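You operate a simulated robot arm through the tools that you are given. There is no shell and no other tool. Be economical: measure what you need, move in short steps, check, and stop when the job is done.

The job below is to be done with a simulated two-armed robot. You get a single attempt, and the scene is never put back.

JOB
Wipe up the spill on the top of the packing table with the striped cloth and put it back.

Only the result counts: the job must be done as asked and must still hold three seconds after the hand-in. Knocking over, shifting, dropping, spilling or breaking anything else fails it. Flat cloth is picked up by pressing the open fingertips on it (5 to 10 N) and closing them slowly along it; thin cloth reads only 2 to 8 mm in the jaws.

ROBOT AND FRAMES
Two 7-joint arms with two-finger parallel grippers on one trunk, on a base that drives. Base frame: it is fixed to the floor where the robot stands at the start and does not move with it; the origin is under the middle of the robot, x ahead of it, y to its left, z up. Readings come in mm, rad, newtons and seconds.
The left shoulder is at the start at [50, 168, 1082], the right one opposite. With the tool pointing down near the work surface each hand reaches from about 100 to 640 mm from the robot's upright axis, wherever it stands, measured 20 degrees to its own side. Payload 1.57 kg a hand.
Tool frame (each hand has its own): the origin (TCP) lies between the finger pads and is the grasp point; the fingertips stand 30 mm ahead of it; z points along the fingers, y is the line along which they close. Largest opening 80 mm; finger width 17, thickness 12; the body of the gripper, 40 by 82 mm, starts 80 mm behind the TCP.
Orientation is told as [roll, pitch, yaw] about the base's x, y, z axes, in that order, counted from this pose: with the fingers straight down and closing along the base's y, the tool's x points along the base's -x, its y along +y and its z along -z.

CONTROLS
- The arms move only by the tool drive_tool. It takes "left_moves", "right_moves" or both (then of equal length, played together; a hand with none holds still); each is a list of rows, each a list of 7 numbers: the closure in counts, from 0 (fully open) to 255 (shut), then the shift along the tool's x, y, z in mm, then the turn, a rotation vector about the tool's x, y, z in rad. In form: [[jaw, tx, ty, tz, wx, wy, wz], ...]. A call has 1 to 12 rows; each row shifts and turns the commanded pose from where the row before left it, along the tool's axes as they then stand. Rows are played at 5 a second. More than 50 mm and 0.15 rad between two rows, or a gripper value outside its range, and nothing of the call is played. A pose out of reach is approached as far as the arm can. The call stops where the force on the tool passes 40 N (or 10 N more than at its start, if that is more) or the arm is blocked; 0.2 s more then pass. Each finger travels about 45 mm/s and halts on what it meets, pressing with about 23 N; the grip force reading is that of the motor and also rises with nothing between the fingers. The clock runs only during rows and for 0.2 s after the last one: add rows that do not move to give the fingers time. It gives the time, the measured TCP pose, the force on the tool (base axes), the opening and the grip force at its end, in the units of the frame above (readings bear some noise), with the torque about the TCP (base axes, N m) and any sound that the robot's microphone picked up, and new pictures: "views" is both (left out), scene, wrist or none (wrist: the cameras of the hands that moved).
- Cameras (640 x 400 px; columns grow to the right, rows downward): "scene" is now at [114.4, -33.8, 1281.9]; the picture's right is [-0.43, -0.90, 0.00], its down [-0.61, 0.29, -0.74] and it looks along [0.67, -0.32, -0.67] (base axes); focal length 248 px, centre (320, 200). "left" rides on the left gripper at [72, 7, -122] in its tool frame; the picture's right is [-0.09, 1.00, 0.00], its down [-0.84, -0.08, -0.54] and it looks along [-0.54, -0.05, 0.84] (tool axes); focal length 238 px, centre (320, 200). "right" rides on the right gripper at [72, -7, -122] in its tool frame; the picture's right is [0.09, 1.00, 0.00], its down [-0.84, 0.08, -0.54] and it looks along [-0.54, 0.05, 0.84] (tool axes); focal length 238 px, centre (320, 200). There is no depth. A picture from a camera that has moved, and an enlarged one, comes with that camera's place and axes in the base frame and with its lens.
- lift_body(by): slides the trunk up (or, below 0, down) by that many mm; the arms and the scene camera ride with it, the base frame stays. It gives what a move gives, with no picture.
- drive_base(legs): drives the robot by 1 to 6 legs, each [ahead, left, turn to the left] in mm, mm and rad, along the robot's own axes; the way and the turn of a leg run together, so that a leg with both is an arc; at most 1500 mm and 3.142 rad a leg. The arms and the cameras ride along, it lands a little off, and it stops where it bumps. It gives what a move gives, and a new picture of the scene camera.
- pan_tilt(pan, tilt): turns the head with the scene camera to pan (to the left, within 1.396 rad either way) and tilt (down, from -0.506 to 1.204), counted from straight ahead of the robot. It gives what a move gives, and a new picture of the scene camera.
- zoom(camera, box): a new picture of the part [left, top, right, bottom] of that camera's present view, enlarged. No time passes.
- close_job(): hands the job in; it is judged then, once.

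Work in short steps. Places have to be worked out from the pictures, the camera data and where the tool is seen: move nearer, look again, correct. Check each grasp and each placing, and mend what went wrong. You have 120 turns and 260 pictures in all, those below and enlarged ones among them. Open the grippers and draw the arms clear of the work before you hand the job in, unless the task says otherwise; then end with one line.

The tools are called as a command line: name --argument value ..., lists and objects as JSON in quotes. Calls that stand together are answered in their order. drive_tool: Moves the arms, as the interface text tells. Its arguments: {"type":"object","properties":{"left_moves":{"type":"array","items":{"type":"array","items":{"type":"number"}}},"right_moves":{"type":"array","items":{"type":"array","items":{"type":"number"}}},"views":{"type":"string","enum":["both","scene","wrist","none"]}},"required":[]} The other tools are called the same way: lift_body (by) slides the trunk up or down; drive_base (legs) drives the base; pan_tilt (pan, tilt) turns the head that bears the scene camera; zoom (camera, box) takes an enlarged picture of a part of a camera's view; close_job () hands the job in.

At the start:

```text
t: 0.0
left_tool_pos: [474.2, -28.4, 1033.0]
left_ee_rot: [0.0, 0.0, 0.002]
left_contact_force: [0.6, -0.3, -0.2]
left_moment: [0.01, 0.01, 0.02]
left_gripper_width: 79.9
left_gripper_force: 0.1
right_tool_pos: [308.1, -454.8, 955.9]
right_ee_rot: [0.0, 0.0, 0.0]
right_contact_force: [-0.6, -0.5, -1.0]
right_moment: [0.01, 0.01, 0.01]
right_gripper_width: 79.7
right_gripper_force: 0.1
trunk travel left (down, up): [-250.0, 193.0]
robot x, y, heading: [0.5, -1.2, 0.0]
head pan, tilt: [-0.442, 0.737]
```

scene: 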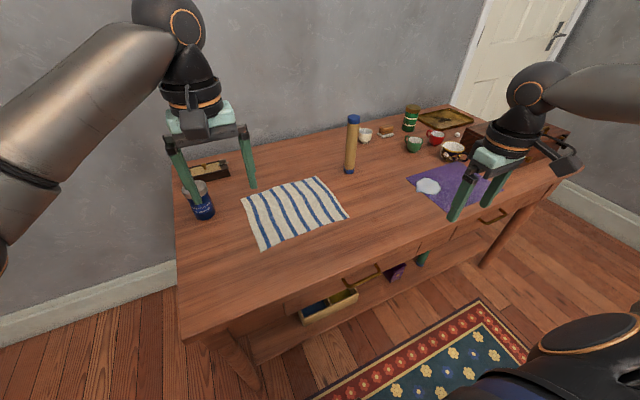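
right: 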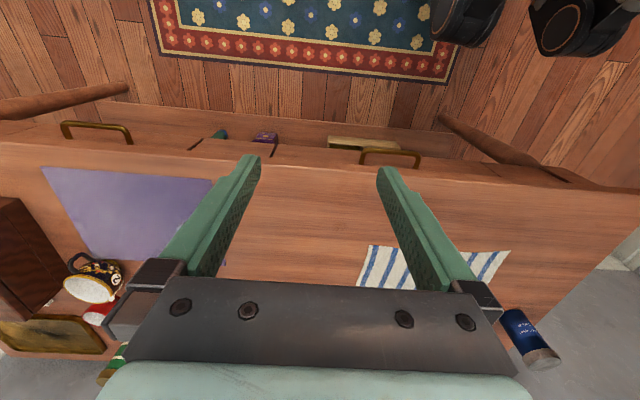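
left: 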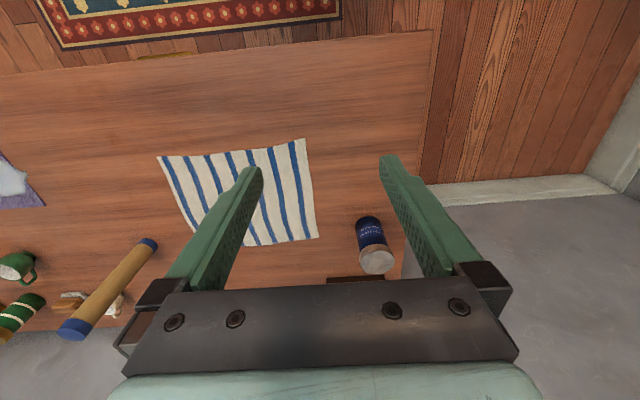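

The striped cloth lies on the left part of the table; a pale blob is on the purple mat. I enlarge to find the spill.

zoom --camera "scene" --box '[340, 90, 580, 240]'

zoom --camera "scene" --box '[170, 140, 410, 290]'

```text
2.67 times, centred on (460, 165) of scene
camera zoom: at [114.4, -33.8, 1281.9], right [-0.43, -0.9, 0.0], down [-0.61, 0.29, -0.74], along [0.67, -0.32, -0.67], focal length 661 px, centre (-53, 293)
```

zoom: 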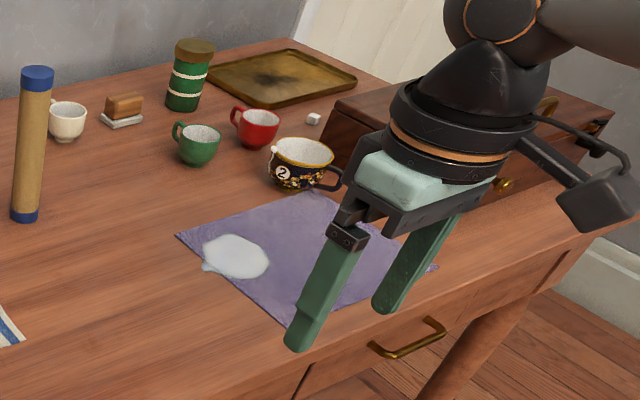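

```text
2.67 times, centred on (290, 215) of scene
camera zoom: at [114.4, -33.8, 1281.9], right [-0.43, -0.9, 0.0], down [-0.61, 0.29, -0.74], along [0.67, -0.32, -0.67], focal length 661 px, centre (400, 160)
```

zoom: 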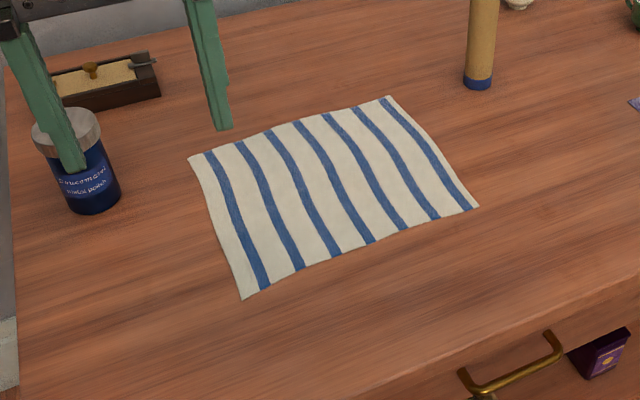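

The spill appears to be the milky puddle near (600,-720), partly over the purple mat; the cloth spans roughly x 580–835, y -65..-365. Both need the base moved, so I look down to see how much gap there is to the table.

pan_tilt --pan 0.0 --tilt 1.2

```text
t: 0.9
left_tool_pos: [473.2, -28.2, 1031.2]
left_ee_rot: [0.0, 0.0, 0.002]
left_contact_force: [-0.4, 0.4, 0.3]
left_moment: [-0.02, -0.02, -0.01]
left_gripper_width: 80.0
left_gripper_force: 0.0
right_tool_pos: [306.7, -454.5, 956.1]
right_ee_rot: [0.001, 0.0, 0.001]
right_contact_force: [-0.4, -0.2, -0.6]
right_moment: [0.02, 0.0, -0.02]
right_gripper_width: 80.2
right_gripper_force: 0.0
trunk travel left (down, up): [-250.0, 193.0]
robot x, y, heading: [1.3, -1.2, 0.001]
head pan, tilt: [0.0, 1.201]
camera scene: at [95.0, 1.9, 1249.1], right [0.0, -1.0, 0.0], down [-0.93, 0.0, -0.36], along [0.36, 0.0, -0.93], focal length 248 px, centre (320, 200)
```

scene: 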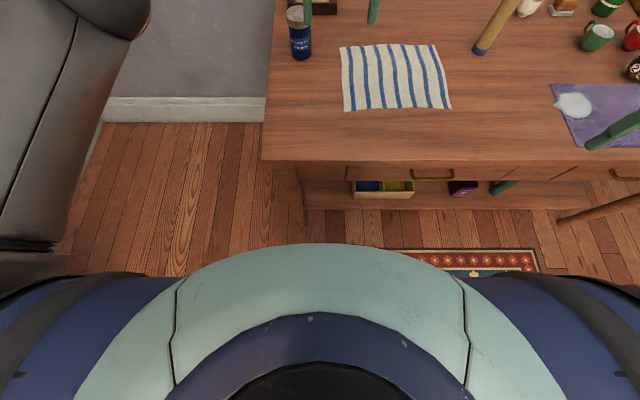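

Gap ahead isn't fully visible. I drive sideways to the right to view the spill and mat from nearby.

drive_base --legs '[[0, -500, 0]]'

pan_tilt --pan -0.3 --tilt 0.9

```text
t: 3.8
left_tool_pos: [474.1, -521.9, 1031.9]
left_ee_rot: [0.001, 0.001, 0.007]
left_contact_force: [0.4, 0.1, -0.1]
left_moment: [0.0, 0.01, 0.02]
left_gripper_width: 79.9
left_gripper_force: 0.1
right_tool_pos: [310.5, -949.2, 955.2]
right_ee_rot: [0.0, -0.001, 0.005]
right_contact_force: [-0.5, -0.7, -0.8]
right_moment: [0.04, 0.02, -0.02]
right_gripper_width: 80.2
right_gripper_force: 0.0
trunk travel left (down, up): [-250.0, 193.0]
robot x, y, heading: [-4.7, -494.8, 0.003]
head pan, tilt: [0.0, 1.201]
camera scene: at [96.1, -492.7, 1249.1], right [0.0, -1.0, 0.0], down [-0.93, 0.0, -0.36], along [0.36, 0.0, -0.93], focal length 248 px, centre (320, 200)
```

scene: 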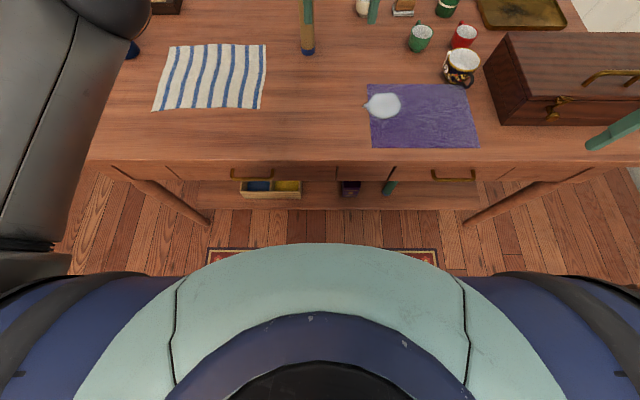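

```text
t: 4.6
left_tool_pos: [473.8, -521.2, 1032.0]
left_ee_rot: [-0.001, -0.001, 0.008]
left_contact_force: [-0.4, 0.7, 0.3]
left_moment: [0.02, 0.01, 0.0]
left_gripper_width: 80.0
left_gripper_force: 0.0
right_tool_pos: [310.4, -948.5, 956.0]
right_ee_rot: [-0.001, 0.001, 0.006]
right_contact_force: [0.1, 0.9, -0.7]
right_moment: [0.01, -0.03, -0.01]
right_gripper_width: 79.9
right_gripper_force: 0.1
trunk travel left (down, up): [-250.0, 193.0]
robot x, y, heading: [-1.9, -492.9, 0.003]
head pan, tilt: [-0.3, 0.901]
camera scene: at [112.3, -514.6, 1268.9], right [-0.29, -0.96, 0.0], down [-0.75, 0.23, -0.62], along [0.59, -0.18, -0.78], focal length 248 px, centre (320, 200)
```

scene: 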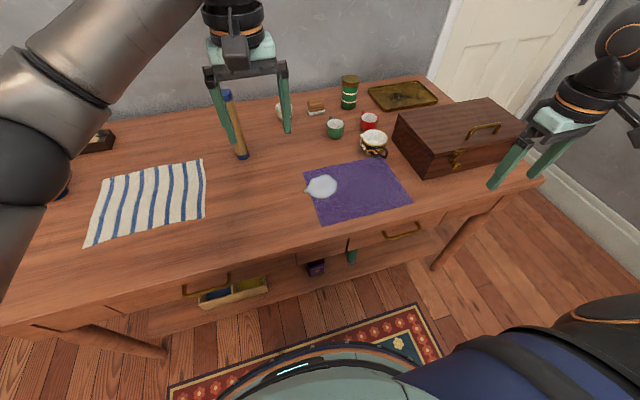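

zoom --camera "scene" --box '[290, 140, 430, 228]'

zoom --camera "scene" --box '[60, 140, 280, 278]'

```text
4.55 times, centred on (360, 184) of scene
camera zoom: at [112.3, -514.6, 1268.9], right [-0.29, -0.96, 0.0], down [-0.75, 0.23, -0.62], along [0.59, -0.18, -0.78], focal length 1126 px, centre (138, 273)
```

zoom: 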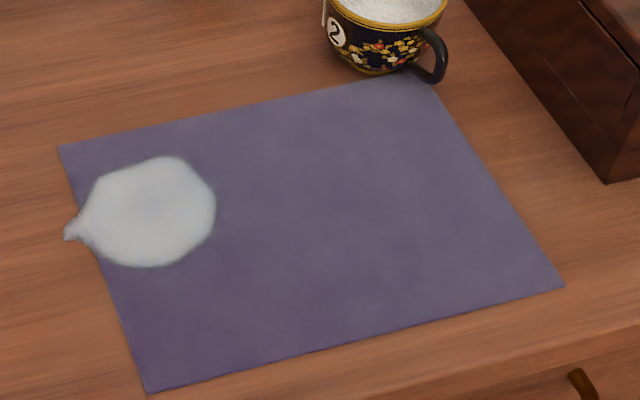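

```text
2.90 times, centred on (170, 209) of scene
camera zoom: at [112.3, -514.6, 1268.9], right [-0.29, -0.96, 0.0], down [-0.75, 0.23, -0.62], along [0.59, -0.18, -0.78], focal length 718 px, centre (755, 174)
```

zoom: 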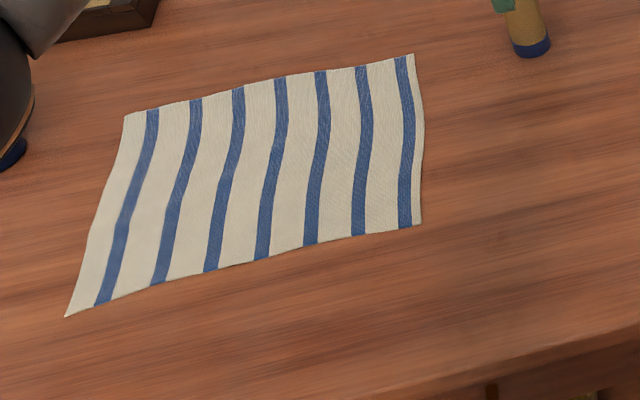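

Cross-checking views (parallax over the 495 mm drive) puts the table top nearer z≈740: cloth about x 540–780, y -63..-338; spill x 512–602, y -602..-700; tube at (750,-458). I drive back so the right hand reaches the cloth's right part, a little closer to the table.

drive_base --legs '[[0, 400, 0], [70, 0, 0]]'

drive_tool --left_moves '[[0, 0, 45, 0, 0, 0, 0], [0, 0, 45, 0, 0, 0, 0], [0, 0, 45, 0, 0, 0, 0], [0, 0, 45, 0, 0, 0, 0], [0, 0, 0, 0, 0, 0, 0], [0, 0, 0, 0, 0, 0, 0]]' --right_moves '[[0, -30, 35, 0, 0, 0, 0], [0, -30, 35, 0, 0, 0, 0], [0, -30, 35, 0, 0, 0, 0], [0, -30, 35, 0, 0, 0, 0], [0, -30, 35, 0, 0, 0, 0], [0, -30, 35, 0, 0, 0, 0]]'

```text
t: 7.7
left_tool_pos: [541.9, -125.9, 1031.3]
left_ee_rot: [0.0, 0.002, 0.004]
left_contact_force: [0.4, -0.6, -0.3]
left_moment: [-0.05, 0.01, -0.01]
left_gripper_width: 80.1
left_gripper_force: 0.0
right_tool_pos: [377.1, -551.5, 954.9]
right_ee_rot: [-0.002, 0.002, 0.003]
right_contact_force: [0.6, -1.3, -1.0]
right_moment: [0.02, 0.03, 0.06]
right_gripper_width: 80.1
right_gripper_force: 0.0
trunk travel left (down, up): [-250.0, 193.0]
robot x, y, heading: [69.3, -95.9, 0.006]
head pan, tilt: [-0.3, 0.901]
camera scene: at [180.7, -117.8, 1268.8], right [-0.29, -0.96, 0.0], down [-0.75, 0.23, -0.62], along [0.59, -0.18, -0.78], focal length 248 px, centre (320, 200)
```

scene: 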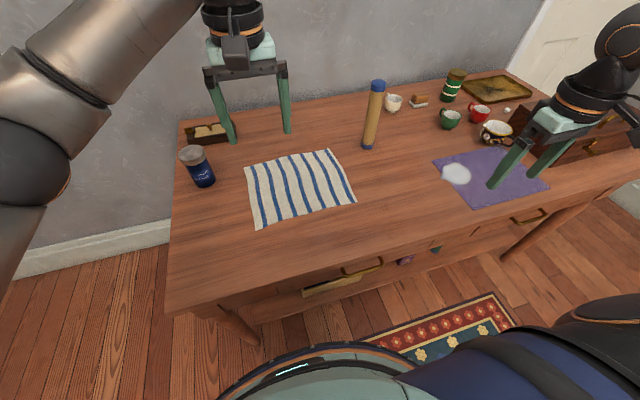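

```text
t: 9.1
left_tool_pos: [541.6, 54.0, 1034.0]
left_ee_rot: [0.0, 0.002, 0.005]
left_contact_force: [-0.2, 0.0, -0.2]
left_moment: [0.0, 0.04, -0.04]
left_gripper_width: 80.2
left_gripper_force: 0.1
right_tool_pos: [560.4, -340.1, 954.6]
right_ee_rot: [0.002, 0.0, 0.002]
right_contact_force: [0.0, -0.3, -0.4]
right_moment: [0.03, 0.02, 0.01]
right_gripper_width: 79.8
right_gripper_force: 0.1
trunk travel left (down, up): [-250.0, 193.0]
robot x, y, heading: [70.6, -100.5, 0.003]
head pan, tilt: [-0.3, 0.901]
camera scene: at [180.5, -117.6, 1268.8], right [-0.29, -0.96, 0.0], down [-0.75, 0.23, -0.62], along [0.59, -0.18, -0.78], focal length 248 px, centre (320, 200)
camera right: at [488.7, -347.1, 1075.3], right [-0.09, 1.0, 0.0], down [0.84, 0.08, 0.54], along [0.54, 0.05, -0.84], focal length 238 px, centre (320, 200)
camera left: at [470.3, 60.0, 1155.3], right [0.09, 1.0, 0.0], down [0.84, -0.07, 0.54], along [0.54, -0.05, -0.84], focal length 238 px, centre (320, 200)
```

scene: 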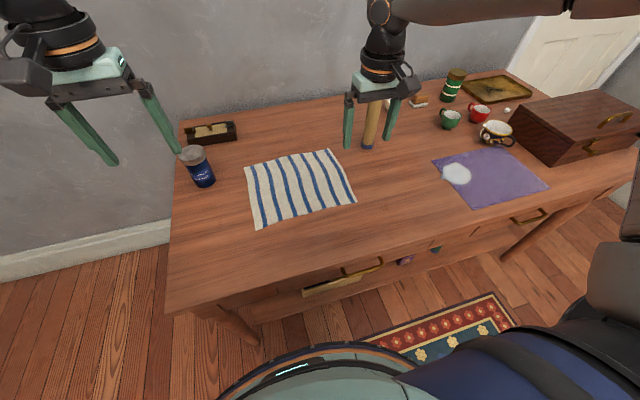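
right: 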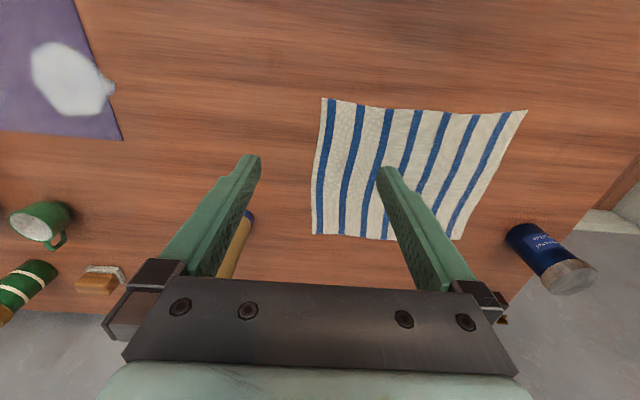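
left: 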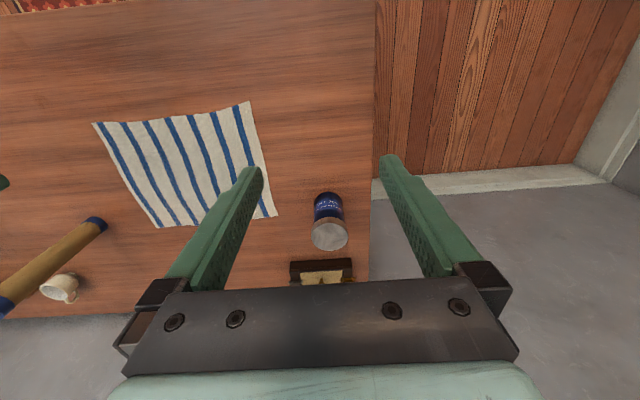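

The right camera confirms z≈740 with cloth corners (543,-340), (782,-333), (536,-62), (770,-59), centre (658,-199). I move the open right hand above (659,-285).

drive_tool --right_moves '[[0, -25, 14, 36, 0, 0, 0], [0, -25, 14, 36, 0, 0, 0], [0, -25, 14, 36, 0, 0, 0], [0, -24, 13, 36, 0, 0, 0], [0, 0, 0, 0, 0, 0, 0], [0, 0, 0, 0, 0, 0, 0]]' --views "both"

```text
t: 10.5
left_tool_pos: [540.8, 53.3, 1032.3]
left_ee_rot: [0.0, -0.001, 0.005]
left_contact_force: [-0.1, 0.3, -0.5]
left_moment: [-0.02, 0.0, -0.02]
left_gripper_width: 79.9
left_gripper_force: 0.0
right_tool_pos: [579.5, -336.8, 845.8]
right_ee_rot: [0.001, -0.002, 0.003]
right_contact_force: [-0.9, 0.0, -0.3]
right_moment: [0.04, 0.02, -0.02]
right_gripper_width: 80.1
right_gripper_force: 0.1
right hand out of reach, approached as far as the arm can: row 2, 3, 4
trunk travel left (down, up): [-250.0, 193.0]
robot x, y, heading: [70.5, -96.3, 0.0]
head pan, tilt: [-0.3, 0.901]
camera scene: at [180.0, -117.7, 1268.9], right [-0.29, -0.96, 0.0], down [-0.75, 0.23, -0.62], along [0.59, -0.18, -0.78], focal length 248 px, centre (320, 200)
camera right: at [506.9, -344.6, 966.3], right [-0.09, 1.0, 0.0], down [0.84, 0.08, 0.54], along [0.54, 0.05, -0.84], focal length 238 px, centre (320, 200)
```

scene: 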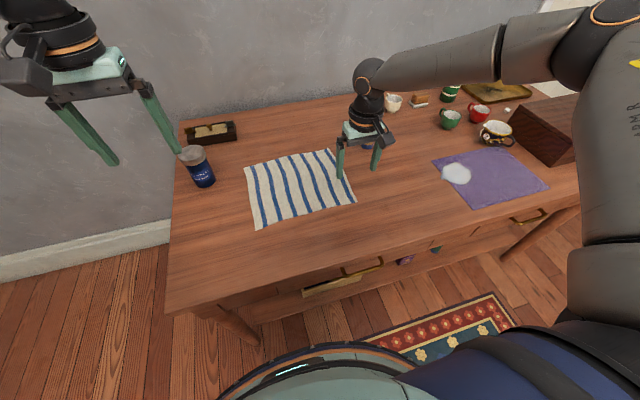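
right: 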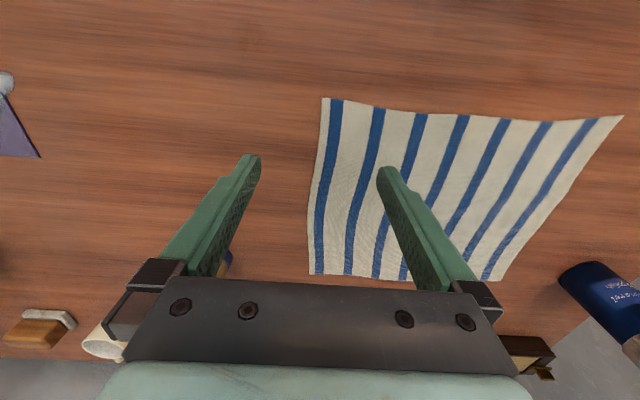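

The right hand stops at its reach limit (579,-337). I ease the base forward another 80 mm.

drive_base --legs '[[80, 30, 0]]'

```text
t: 11.6
left_tool_pos: [619.6, 83.0, 1033.1]
left_ee_rot: [0.0, 0.0, 0.006]
left_contact_force: [-0.1, -0.1, -0.5]
left_moment: [0.01, 0.01, 0.0]
left_gripper_width: 80.0
left_gripper_force: 0.0
right_tool_pos: [657.7, -306.5, 846.1]
right_ee_rot: [-0.002, 0.0, 0.005]
right_contact_force: [0.1, 0.2, 0.2]
right_moment: [0.0, 0.0, 0.02]
right_gripper_width: 79.9
right_gripper_force: 0.0
trunk travel left (down, up): [-250.0, 193.0]
robot x, y, heading: [148.3, -65.7, 0.005]
head pan, tilt: [-0.3, 0.901]
camera scene: at [259.5, -87.5, 1268.8], right [-0.29, -0.96, 0.0], down [-0.75, 0.23, -0.62], along [0.59, -0.18, -0.78], focal length 248 px, centre (320, 200)
```

scene: 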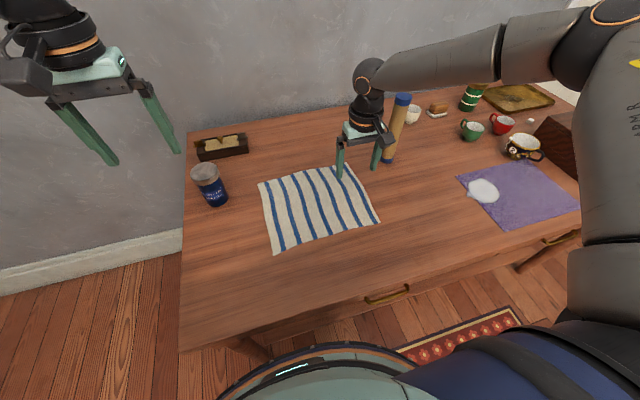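

No bump. Now shift 22 mm left and descend to just above the cloth.

drive_tool --right_moves '[[0, 0, 22, 30, 0, 0, 0], [0, 0, 0, 30, 0, 0, 0], [0, 0, 0, 0, 0, 0, 0]]' --views "both"

```text
t: 12.4
left_tool_pos: [620.1, 82.4, 1033.1]
left_ee_rot: [0.0, -0.001, 0.005]
left_contact_force: [-0.5, -0.3, -0.5]
left_moment: [0.01, -0.01, 0.02]
left_gripper_width: 80.1
left_gripper_force: 0.0
right_tool_pos: [631.5, -306.1, 804.9]
right_ee_rot: [0.003, -0.004, 0.003]
right_contact_force: [0.1, 1.3, 0.5]
right_moment: [0.01, -0.01, -0.02]
right_gripper_width: 80.2
right_gripper_force: 0.0
right hand out of reach, approached as far as the arm can: row 1, 2
trunk travel left (down, up): [-250.0, 193.0]
robot x, y, heading: [147.7, -67.2, 0.004]
head pan, tilt: [-0.3, 0.901]
camera scene: at [258.9, -87.7, 1268.9], right [-0.29, -0.96, 0.0], down [-0.75, 0.23, -0.62], along [0.59, -0.18, -0.78], focal length 248 px, centre (320, 200)
camera right: at [558.9, -313.4, 925.8], right [-0.09, 1.0, 0.0], down [0.84, 0.08, 0.54], along [0.54, 0.05, -0.84], focal length 238 px, centre (320, 200)
```

scene: 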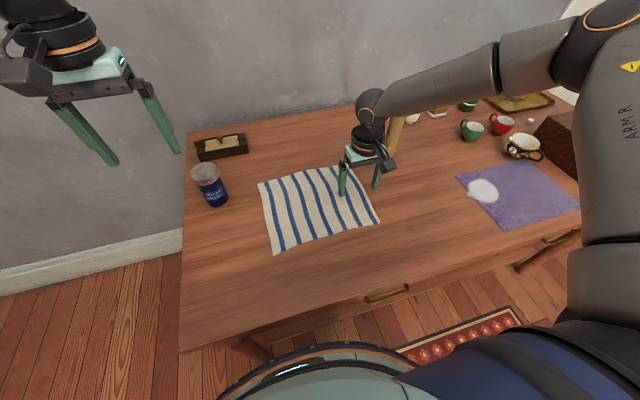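
right: 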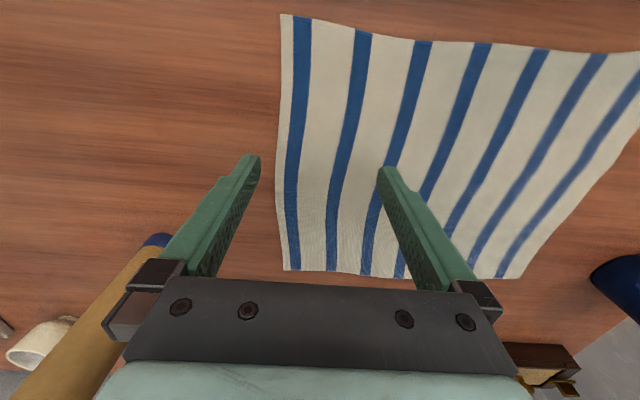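

The reach shrinks as the hand lowers, so I'll raise both hands, then lower the trunk 130 mm for better reach.

drive_tool --left_moves '[[0, 0, 0, -40, 0, 0, 0], [0, 0, 0, -40, 0, 0, 0], [0, 0, 0, -40, 0, 0, 0], [0, 0, 0, 0, 0, 0, 0]]' --right_moves '[[0, 0, 0, -40, 0, 0, 0], [0, 0, 0, -40, 0, 0, 0], [0, 0, 0, -40, 0, 0, 0], [0, 0, 0, 0, 0, 0, 0]]' --views "none"

lift_body --by -130

```text
t: 13.4
left_tool_pos: [622.2, 84.0, 1155.0]
left_ee_rot: [0.0, 0.0, 0.005]
left_contact_force: [0.0, -0.9, -1.1]
left_moment: [-0.02, 0.04, -0.01]
left_gripper_width: 80.1
left_gripper_force: 0.1
right_tool_pos: [629.8, -305.8, 924.8]
right_ee_rot: [0.002, -0.002, 0.004]
right_contact_force: [-0.5, 0.1, 0.1]
right_moment: [0.0, 0.01, 0.02]
right_gripper_width: 79.9
right_gripper_force: 0.0
trunk travel left (down, up): [-250.0, 193.0]
robot x, y, heading: [146.8, -72.5, 0.004]
head pan, tilt: [-0.3, 0.901]
```

```text
t: 15.0
left_tool_pos: [621.8, 83.1, 1025.0]
left_ee_rot: [0.001, 0.0, 0.004]
left_contact_force: [-0.3, -0.1, 0.4]
left_moment: [0.01, 0.04, -0.01]
left_gripper_width: 79.7
left_gripper_force: 0.0
right_tool_pos: [630.2, -305.5, 794.6]
right_ee_rot: [-0.001, -0.002, 0.003]
right_contact_force: [-0.6, 0.0, -0.6]
right_moment: [0.0, -0.01, -0.01]
right_gripper_width: 79.9
right_gripper_force: 0.0
trunk travel left (down, up): [-120.0, 323.0]
robot x, y, heading: [146.6, -67.2, 0.002]
head pan, tilt: [-0.3, 0.901]
```

Now shift to (659,-285) and come to 8–10 mm above the cloth.

drive_tool --right_moves '[[0, -15, 11, 0, 0, 0, 0], [0, -14, 10, 0, 0, 0, 0], [0, 0, 0, 14, 0, 0, 0], [0, 0, 0, 0, 0, 0, 0]]' --views "both"

```text
t: 16.0
left_tool_pos: [621.2, 82.9, 1024.1]
left_ee_rot: [0.001, 0.0, 0.004]
left_contact_force: [0.2, -0.4, 0.4]
left_moment: [0.05, 0.04, -0.01]
left_gripper_width: 79.9
left_gripper_force: 0.0
right_tool_pos: [658.7, -286.0, 780.5]
right_ee_rot: [0.001, -0.001, 0.003]
right_contact_force: [-0.3, 0.5, -0.4]
right_moment: [0.01, 0.0, 0.02]
right_gripper_width: 80.1
right_gripper_force: 0.1
trunk travel left (down, up): [-120.0, 323.0]
robot x, y, heading: [148.1, -67.1, 0.002]
head pan, tilt: [-0.3, 0.901]
camera scene: at [258.9, -87.7, 1138.9], right [-0.29, -0.96, 0.0], down [-0.75, 0.23, -0.62], along [0.59, -0.18, -0.78], focal length 248 px, centre (320, 200)
camera right: at [587.1, -292.8, 900.7], right [-0.1, 1.0, 0.0], down [0.84, 0.08, 0.54], along [0.54, 0.05, -0.84], focal length 238 px, centre (320, 200)
```

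scene: 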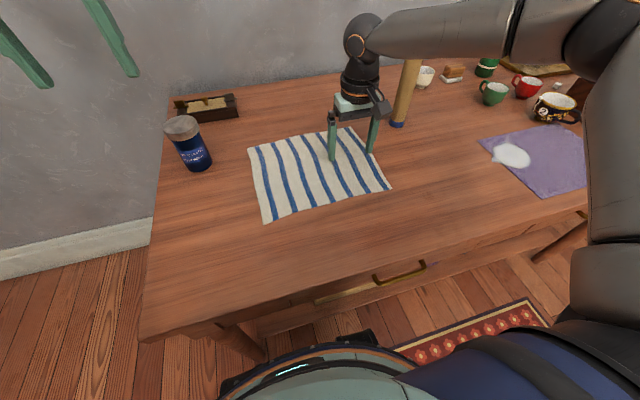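
right: 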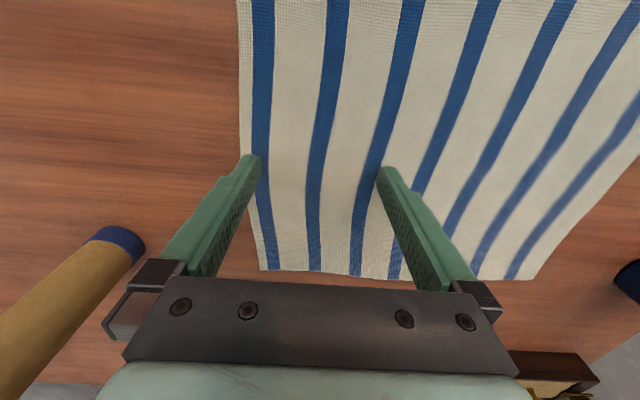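

In place over the cloth. I descend in small steps to feel the surface.

drive_tool --right_moves '[[0, 0, 0, 4, 0, 0, 0], [0, 0, 0, 3, 0, 0, 0], [0, 0, 0, 2, 0, 0, 0], [0, 0, 0, 0, 0, 0, 0]]' --views "none"

```text
t: 17.0
left_tool_pos: [621.9, 82.6, 1024.0]
left_ee_rot: [0.0, -0.001, 0.005]
left_contact_force: [-1.3, -0.6, 0.3]
left_moment: [0.0, 0.01, 0.02]
left_gripper_width: 80.1
left_gripper_force: 0.1
right_tool_pos: [659.1, -284.2, 771.7]
right_ee_rot: [0.001, -0.001, 0.003]
right_contact_force: [-0.7, -0.3, 0.6]
right_moment: [0.0, -0.01, 0.02]
right_gripper_width: 80.1
right_gripper_force: 0.1
trunk travel left (down, up): [-120.0, 323.0]
robot x, y, heading: [148.6, -66.1, 0.003]
head pan, tilt: [-0.3, 0.901]
```

drive_tool --right_moves '[[0, 0, 0, 1.5, 0, 0, 0], [0, 0, 0, 0, 0, 0, 0]]' --views "none"

```text
t: 17.6
left_tool_pos: [619.9, 83.2, 1025.2]
left_ee_rot: [0.0, 0.001, 0.004]
left_contact_force: [0.1, 1.2, 0.9]
left_moment: [0.01, 0.01, 0.03]
left_gripper_width: 80.0
left_gripper_force: 0.0
right_tool_pos: [658.8, -285.7, 770.2]
right_ee_rot: [0.002, -0.001, 0.005]
right_contact_force: [-0.1, 0.7, 6.5]
right_moment: [-0.25, 0.01, -0.02]
right_gripper_width: 79.6
right_gripper_force: 0.0
trunk travel left (down, up): [-120.0, 323.0]
robot x, y, heading: [145.3, -68.5, 0.004]
head pan, tilt: [-0.3, 0.901]
```

6.5 N contact: good. Now I close slowly.

drive_tool --right_moves '[[15, 0, 0, 0, 0, 0, 0], [30, 0, 0, 0, 0, 0, 0], [45, 0, 0, 0, 0, 0, 0], [60, 0, 0, 0, 0, 0, 0], [75, 0, 0, 0, 0, 0, 0], [90, 0, 0, 0, 0, 0, 0], [105, 0, 0, 0, 0, 0, 0], [120, 0, 0, 0, 0, 0, 0], [135, 0, 0, 0, 0, 0, 0], [150, 0, 0, 0, 0, 0, 0]]' --views "wrist"

```text
t: 19.8
left_tool_pos: [619.4, 83.7, 1023.5]
left_ee_rot: [0.0, 0.001, 0.004]
left_contact_force: [0.3, 0.3, 0.7]
left_moment: [0.02, 0.01, -0.05]
left_gripper_width: 79.9
left_gripper_force: 0.0
right_tool_pos: [658.3, -285.4, 772.1]
right_ee_rot: [0.003, -0.003, 0.003]
right_contact_force: [-0.1, 0.7, 13.0]
right_moment: [-0.23, 0.01, 0.0]
right_gripper_width: 31.8
right_gripper_force: 0.0
trunk travel left (down, up): [-120.0, 323.0]
robot x, y, heading: [144.4, -65.0, 0.002]
head pan, tilt: [-0.3, 0.901]
camera right: at [587.0, -292.0, 891.8], right [-0.1, 1.0, 0.0], down [0.83, 0.08, 0.54], along [0.54, 0.05, -0.84], focal length 238 px, centre (320, 200)
```

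right: 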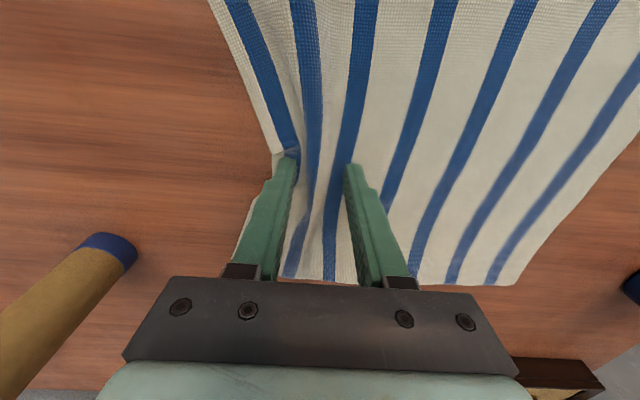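

The cloth gathers between the fingers; force has risen to 13 N, so I ease up 1 mm and keep closing.

drive_tool --right_moves '[[162, 0, 0, -1, 0, 0, 0], [175, 0, 0, 0, 0, 0, 0], [188, 0, 0, 0, 0, 0, 0], [200, 0, 0, 0, 0, 0, 0], [212, 0, 0, 0, 0, 0, 0], [225, 0, 0, 0, 0, 0, 0], [240, 0, 0, 0, 0, 0, 0], [255, 0, 0, 0, 0, 0, 0], [255, 0, 0, 0, 0, 0, 0], [255, 0, 0, 0, 0, 0, 0]]' --views "wrist"

```text
t: 22.0
left_tool_pos: [621.4, 83.9, 1023.8]
left_ee_rot: [0.0, 0.001, 0.006]
left_contact_force: [-0.3, 0.5, -0.9]
left_moment: [0.01, 0.0, 0.02]
left_gripper_width: 80.1
left_gripper_force: 0.0
right_tool_pos: [659.6, -284.7, 771.2]
right_ee_rot: [-0.001, -0.003, 0.004]
right_contact_force: [0.0, -1.5, 1.9]
right_moment: [-0.04, 0.0, -0.03]
right_gripper_width: 2.4
right_gripper_force: 22.5
trunk travel left (down, up): [-120.0, 323.0]
robot x, y, heading: [148.1, -66.6, 0.004]
head pan, tilt: [-0.3, 0.901]
camera right: at [587.7, -292.7, 892.1], right [-0.1, 1.0, 0.0], down [0.84, 0.08, 0.54], along [0.54, 0.05, -0.84], focal length 238 px, centre (320, 200)
```

right: 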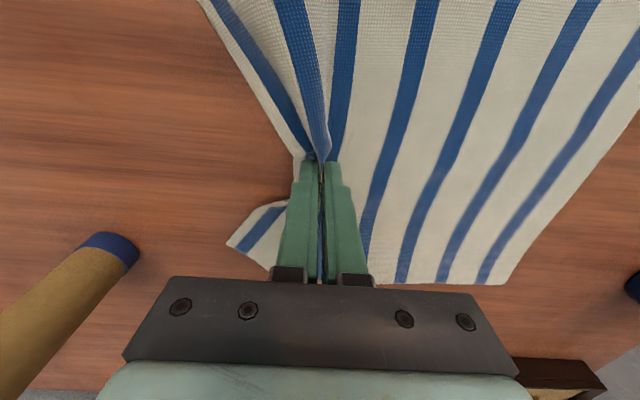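

2.4 mm in the jaws: cloth held. I lift while drawing back toward the robot, away from the tube.

drive_tool --right_moves '[[255, 0, 0, -20, 0, 0, 0], [255, 0, 0, -30, 0, 0, 0], [255, 10, 0, -30, 0, 0, 0], [255, 20, 0, -30, 0, 0, 0], [255, 20, 0, -35, 0, 0, 0], [255, 20, 0, -35, 0, 0, 0], [255, 20, 0, -35, 0, 0, 0], [255, 10, 0, -35, 0, 0, 0], [255, 0, 0, 0, 0, 0, 0], [255, 0, 0, 0, 0, 0, 0]]' --views "both"

```text
t: 24.2
left_tool_pos: [621.7, 83.8, 1024.7]
left_ee_rot: [0.0, 0.0, 0.006]
left_contact_force: [0.5, -0.4, -0.2]
left_moment: [0.01, 0.01, 0.01]
left_gripper_width: 80.1
left_gripper_force: 0.0
right_tool_pos: [559.2, -285.6, 1022.0]
right_ee_rot: [-0.001, 0.0, 0.003]
right_contact_force: [0.2, -0.3, -0.4]
right_moment: [0.0, 0.01, 0.01]
right_gripper_width: 2.5
right_gripper_force: 22.6
trunk travel left (down, up): [-120.0, 323.0]
robot x, y, heading: [148.4, -68.1, 0.002]
head pan, tilt: [-0.3, 0.901]
camera scene: at [258.9, -87.7, 1138.9], right [-0.29, -0.96, 0.0], down [-0.75, 0.23, -0.62], along [0.59, -0.18, -0.78], focal length 248 px, centre (320, 200)
camera right: at [487.3, -293.0, 1141.7], right [-0.09, 1.0, 0.0], down [0.84, 0.08, 0.54], along [0.54, 0.05, -0.84], focal length 238 px, centre (320, 200)
```

scene: 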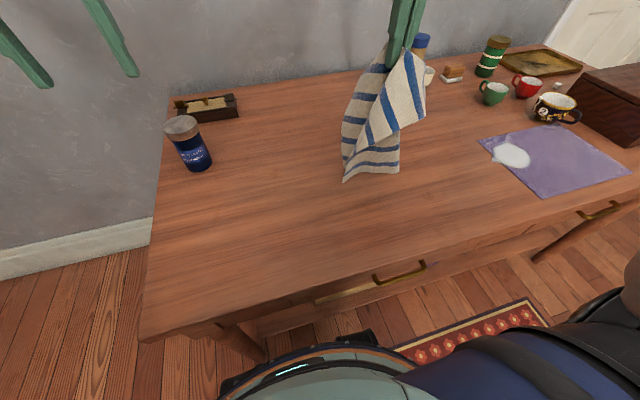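
right: 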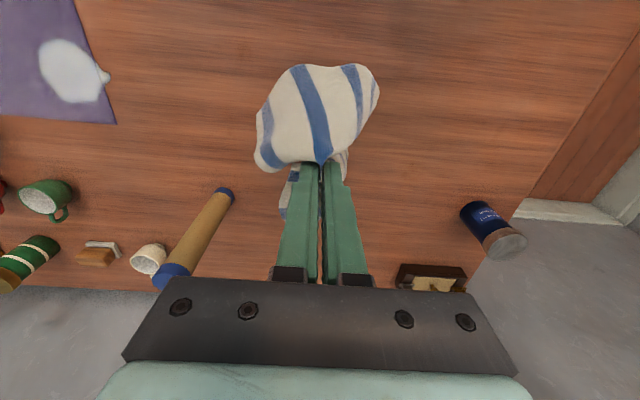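

Clean lift. I drive the base right by 365 mm to bring the cloth over the spill at about (555,-655).

drive_base --legs '[[0, -368, 0]]'

```text
t: 26.5
left_tool_pos: [622.3, -283.9, 1024.1]
left_ee_rot: [0.0, 0.001, 0.004]
left_contact_force: [-0.5, 0.4, 0.4]
left_moment: [-0.04, 0.03, 0.04]
left_gripper_width: 80.4
left_gripper_force: 0.1
right_tool_pos: [560.2, -652.9, 1021.3]
right_ee_rot: [0.001, -0.002, 0.003]
right_contact_force: [-0.4, 0.2, 0.0]
right_moment: [0.01, 0.0, 0.0]
right_gripper_width: 2.6
right_gripper_force: 23.4
trunk travel left (down, up): [-120.0, 323.0]
robot x, y, heading: [148.5, -434.1, 0.004]
head pan, tilt: [-0.3, 0.901]
camera scene: at [259.6, -454.8, 1138.9], right [-0.29, -0.96, 0.0], down [-0.75, 0.23, -0.62], along [0.59, -0.18, -0.78], focal length 248 px, centre (320, 200)
```

scene: 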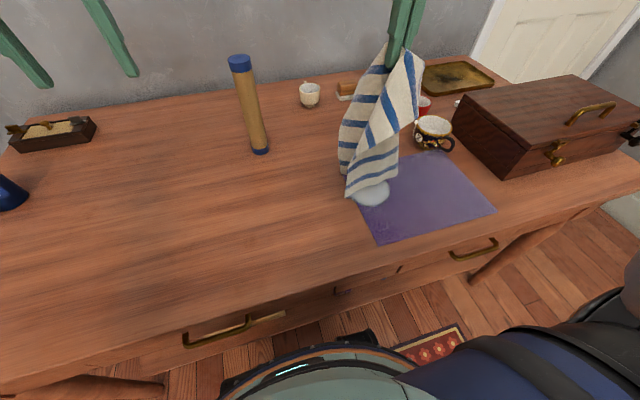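

The cloth hangs right above the spill with clear surroundings. I lower it onto the spill.

drive_tool --right_moves '[[255, 0, 0, 0, 0, 0, 0], [255, 0, 0, 40, 0, 0, 0], [255, 0, 0, 40, 0, 0, 0], [255, 0, 0, 40, 0, 0, 0], [255, 0, 0, 40, 0, 0, 0], [255, 0, 0, 35, 0, 0, 0], [255, 0, 0, 25, 0, 0, 0], [255, 0, 0, 15, 0, 0, 0], [255, 0, 0, 0, 0, 0, 0]]' --views "both"

```text
t: 28.5
left_tool_pos: [622.3, -283.7, 1022.7]
left_ee_rot: [0.0, 0.001, 0.004]
left_contact_force: [-0.4, -0.1, -0.2]
left_moment: [0.02, 0.01, 0.0]
left_gripper_width: 79.9
left_gripper_force: 0.1
right_tool_pos: [560.4, -652.3, 785.6]
right_ee_rot: [0.0, -0.001, 0.003]
right_contact_force: [0.0, -0.9, -0.2]
right_moment: [-0.01, 0.01, 0.01]
right_gripper_width: 2.5
right_gripper_force: 23.2
trunk travel left (down, up): [-120.0, 323.0]
robot x, y, heading: [147.5, -432.4, 0.004]
head pan, tilt: [-0.3, 0.901]
camera scene: at [259.6, -454.7, 1138.9], right [-0.29, -0.96, 0.0], down [-0.75, 0.23, -0.62], along [0.59, -0.18, -0.78], focal length 248 px, centre (320, 200)
camera right: at [488.7, -659.4, 906.7], right [-0.09, 1.0, 0.0], down [0.84, 0.08, 0.54], along [0.54, 0.05, -0.84], focal length 238 px, centre (320, 200)
```

scene: 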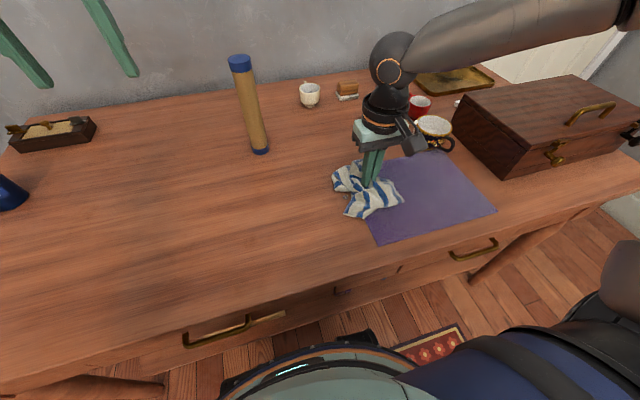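
right: 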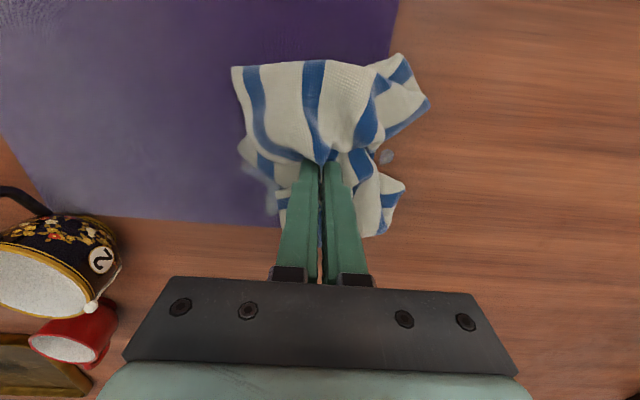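

The cloth bundles over the spill. I press down gently to find contact.

drive_tool --right_moves '[[255, 0, 0, 4, 0, 0, 0], [255, 0, 0, 3, 0, 0, 0], [255, 0, 0, 2, 0, 0, 0], [255, 0, 0, 0, 0, 0, 0]]' --views "none"

```text
t: 29.5
left_tool_pos: [621.5, -284.3, 1024.5]
left_ee_rot: [0.001, 0.002, 0.002]
left_contact_force: [-0.4, 0.2, -1.0]
left_moment: [-0.01, 0.03, -0.01]
left_gripper_width: 80.0
left_gripper_force: 0.0
right_tool_pos: [560.6, -652.9, 778.4]
right_ee_rot: [-0.001, -0.004, 0.0]
right_contact_force: [-1.4, -0.5, 6.0]
right_moment: [0.05, 0.01, 0.01]
right_gripper_width: 2.4
right_gripper_force: 22.8
trunk travel left (down, up): [-120.0, 323.0]
robot x, y, heading: [148.5, -433.6, 0.003]
head pan, tilt: [-0.3, 0.901]
```

6 N of contact. I start wiping strokes over the far half of the spill.

drive_tool --right_moves '[[255, 0, -20, 0, 0, 0, 0], [255, 0, -20, 0, 0, 0, 0], [255, -15, 0, 0, 0, 0, 0], [255, -15, 0, 0, 0, 0, 0], [255, 0, 25, 0, 0, 0, 0], [255, 0, 25, 0, 0, 0, 0], [255, 0, 25, 0, 0, 0, 0], [255, 10, 20, 0, 0, 0, 0], [255, 20, 0, 0, 0, 0, 0], [255, 0, -25, 0, 0, 0, 0], [255, 0, -25, 0, 0, 0, 0], [255, 0, -25, 0, 0, 0, 0]]' --views "both"

```text
t: 32.1
left_tool_pos: [622.9, -284.8, 1024.2]
left_ee_rot: [-0.001, 0.001, 0.003]
left_contact_force: [-0.3, -0.4, -0.3]
left_moment: [0.0, -0.01, -0.04]
left_gripper_width: 80.1
left_gripper_force: 0.0
right_tool_pos: [560.0, -672.1, 777.5]
right_ee_rot: [0.001, -0.002, 0.003]
right_contact_force: [-0.1, -0.4, 1.2]
right_moment: [0.01, 0.01, 0.0]
right_gripper_width: 2.5
right_gripper_force: 22.6
trunk travel left (down, up): [-120.0, 323.0]
robot x, y, heading: [147.7, -436.2, 0.0]
head pan, tilt: [-0.3, 0.901]
camera scene: at [259.6, -454.7, 1138.9], right [-0.29, -0.96, 0.0], down [-0.75, 0.23, -0.62], along [0.59, -0.18, -0.78], focal length 248 px, centre (320, 200)
camera right: at [488.5, -680.6, 898.3], right [-0.09, 1.0, 0.0], down [0.84, 0.08, 0.54], along [0.54, 0.05, -0.84], focal length 238 px, centre (320, 200)
```

scene: 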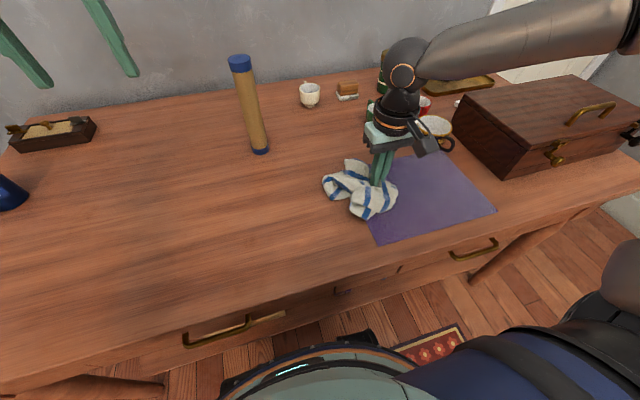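
right: 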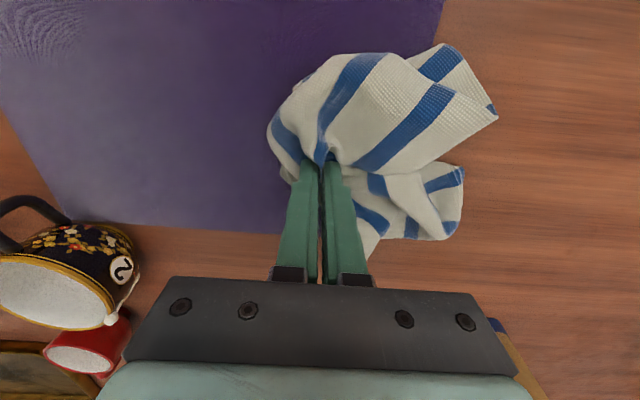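

The far part looks clean and the mat has stayed. Now the near half, with slightly more press.

drive_tool --right_moves '[[255, 10, -15, 1, 0, 0, 0], [255, 15, 0, 0, 0, 0, 0], [255, 0, 25, 0, 0, 0, 0], [255, 0, 25, 0, 0, 0, 0], [255, 0, 25, 0, 0, 0, 0], [255, 15, 10, 0, 0, 0, 0], [255, 10, -20, 0, 0, 0, 0], [255, 0, -25, 0, 0, 0, 0], [255, 0, -25, 0, 0, 0, 0], [255, -20, 0, 0, 0, 0, 0], [255, -20, 10, 0, 0, 0, 0], [255, 0, 25, 0, 0, 0, 0]]' --views "wrist"

drive_tool --right_moves '[[255, 0, 25, 0, 0, 0, 0], [255, 0, 25, 0, 0, 0, 0], [255, 0, 0, -40, 0, 0, 0], [255, 0, 0, -50, 0, 0, 0], [255, 0, 0, -50, 0, 0, 0], [255, 0, 0, -50, 0, 0, 0], [255, 0, 0, -50, 0, 0, 0], [255, 0, 0, 0, 0, 0, 0]]' --views "both"

```text
t: 34.7
left_tool_pos: [621.9, -283.3, 1023.5]
left_ee_rot: [0.0, 0.0, 0.003]
left_contact_force: [-0.5, -0.4, -0.4]
left_moment: [0.01, 0.02, 0.0]
left_gripper_width: 80.0
left_gripper_force: 0.0
right_tool_pos: [549.9, -636.8, 776.1]
right_ee_rot: [0.001, 0.0, 0.002]
right_contact_force: [-0.1, 0.9, 1.0]
right_moment: [-0.01, -0.03, 0.03]
right_gripper_width: 2.3
right_gripper_force: 22.9
trunk travel left (down, up): [-120.0, 323.0]
robot x, y, heading: [149.1, -437.0, 0.006]
head pan, tilt: [-0.3, 0.901]
camera right: at [478.8, -643.4, 897.1], right [-0.09, 1.0, 0.0], down [0.84, 0.08, 0.54], along [0.54, 0.05, -0.84], focal length 238 px, centre (320, 200)
```

right: 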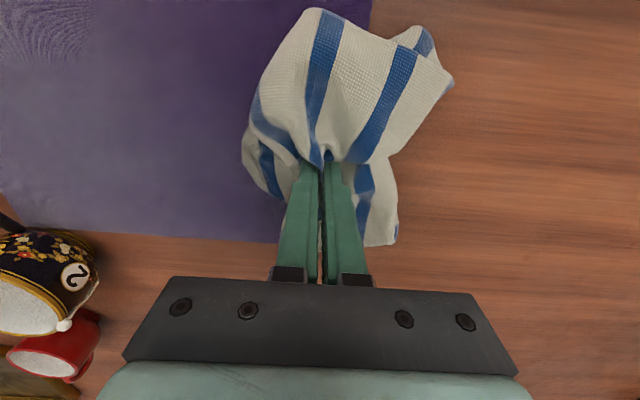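

```text
t: 36.5
left_tool_pos: [623.8, -283.1, 1024.8]
left_ee_rot: [0.0, 0.0, 0.005]
left_contact_force: [-0.4, 0.0, 0.2]
left_moment: [0.03, -0.04, -0.01]
left_gripper_width: 79.7
left_gripper_force: 0.0
right_tool_pos: [544.6, -592.5, 1013.6]
right_ee_rot: [0.0, 0.001, 0.002]
right_contact_force: [-1.0, -0.2, 1.1]
right_moment: [0.01, 0.0, 0.0]
right_gripper_width: 2.6
right_gripper_force: 22.8
right hand out of reach, approached as far as the arm can: row 7
trunk travel left (down, up): [-120.0, 323.0]
robot x, y, heading: [149.7, -432.6, 0.002]
head pan, tilt: [-0.3, 0.901]
camera scene: at [259.8, -454.7, 1138.9], right [-0.29, -0.96, 0.0], down [-0.75, 0.23, -0.62], along [0.59, -0.18, -0.78], focal length 248 px, centre (320, 200)
camera right: at [472.8, -598.6, 1133.2], right [-0.09, 1.0, 0.0], down [0.84, 0.08, 0.54], along [0.54, 0.05, -0.84], focal length 238 px, centre (320, 200)
```

scene: 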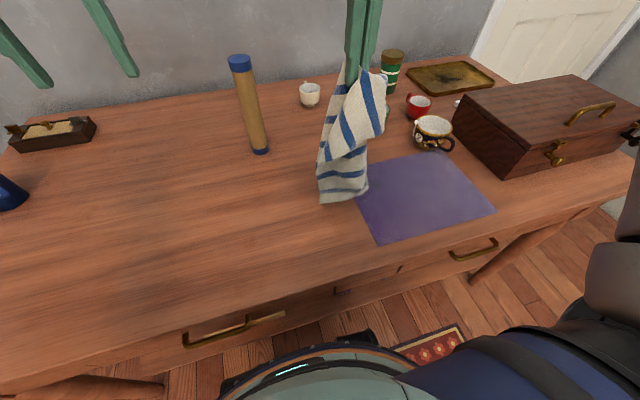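
right: 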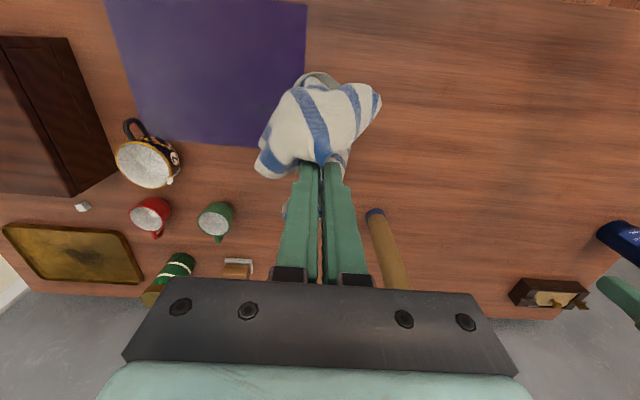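

The spill is gone from the visible area. I carry the cloth back left by driving the base, then check the mat.

drive_base --legs '[[0, 395, 0]]'

zoom --camera "scene" --box '[440, 90, 640, 215]'

```text
t: 39.0
left_tool_pos: [620.5, 111.8, 1024.4]
left_ee_rot: [0.0, 0.0, 0.003]
left_contact_force: [-1.0, 0.2, 0.9]
left_moment: [0.01, 0.01, 0.04]
left_gripper_width: 80.2
left_gripper_force: 0.1
right_tool_pos: [543.5, -195.5, 1012.6]
right_ee_rot: [-0.001, -0.002, 0.0]
right_contact_force: [0.2, 0.3, -0.4]
right_moment: [0.01, 0.0, 0.02]
right_gripper_width: 2.3
right_gripper_force: 22.7
trunk travel left (down, up): [-120.0, 323.0]
robot x, y, heading: [150.8, -39.4, 0.002]
head pan, tilt: [-0.3, 0.901]
camera scene: at [259.2, -58.7, 1138.9], right [-0.29, -0.96, 0.0], down [-0.75, 0.23, -0.62], along [0.59, -0.18, -0.78], focal length 248 px, centre (320, 200)
```

scene: 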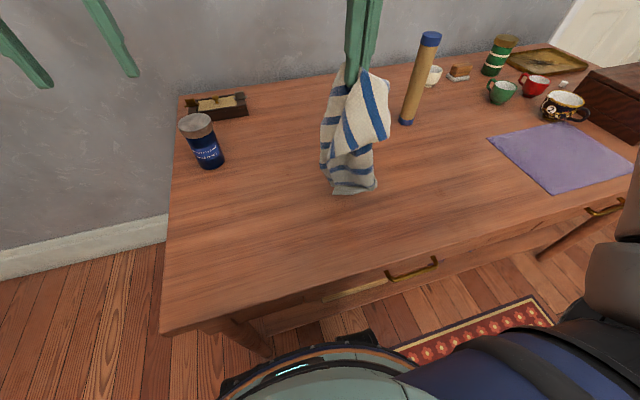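

```text
3.20 times, centred on (540, 152) of scene
camera zoom: at [259.2, -58.7, 1138.9], right [-0.29, -0.96, 0.0], down [-0.75, 0.23, -0.62], along [0.59, -0.18, -0.78], focal length 793 px, centre (-384, 352)
```

zoom: 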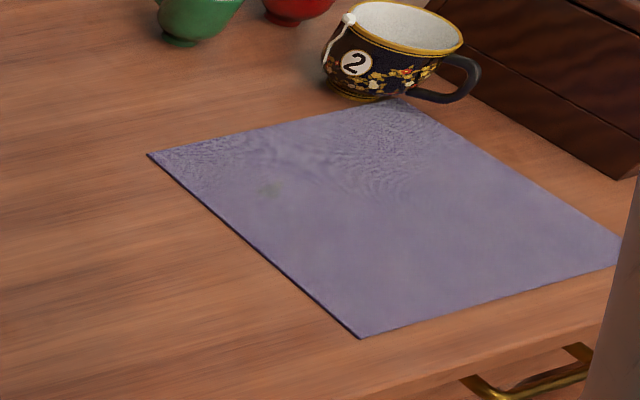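

A small faint residue remains near (569,-683). I go back and wipe that again before returning the cloth.

drive_base --legs '[[0, -485, 0]]'

zoom --camera "scene" --box '[290, 120, 450, 220]'

```text
t: 41.9
left_tool_pos: [623.1, -372.3, 1024.8]
left_ee_rot: [0.001, -0.001, 0.006]
left_contact_force: [-0.6, 0.3, 0.6]
left_moment: [-0.02, 0.01, 0.01]
left_gripper_width: 79.9
left_gripper_force: 0.0
right_tool_pos: [545.7, -680.9, 1012.4]
right_ee_rot: [-0.001, -0.003, 0.004]
right_contact_force: [0.1, -0.1, 0.0]
right_moment: [0.01, 0.01, 0.01]
right_gripper_width: 2.3
right_gripper_force: 23.0
trunk travel left (down, up): [-120.0, 323.0]
robot x, y, heading: [146.6, -525.4, -0.001]
head pan, tilt: [-0.3, 0.901]
camera scene: at [260.3, -544.3, 1138.9], right [-0.29, -0.96, 0.0], down [-0.75, 0.23, -0.62], along [0.59, -0.18, -0.78], focal length 248 px, centre (320, 200)
```

scene: 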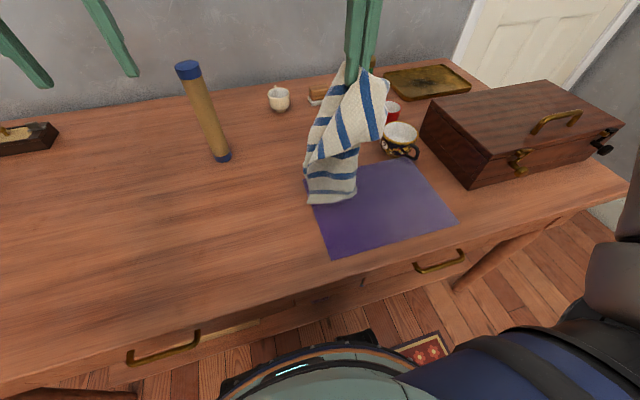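

```text
4.00 times, centred on (370, 170) of scene
camera zoom: at [260.3, -544.3, 1138.9], right [-0.29, -0.96, 0.0], down [-0.75, 0.23, -0.62], along [0.59, -0.18, -0.78], focal length 991 px, centre (120, 320)
```

zoom: 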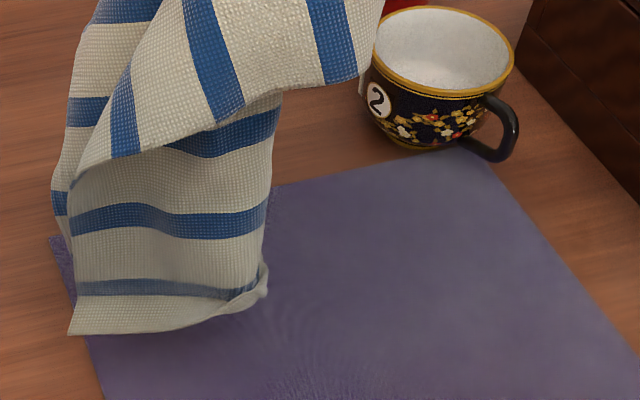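

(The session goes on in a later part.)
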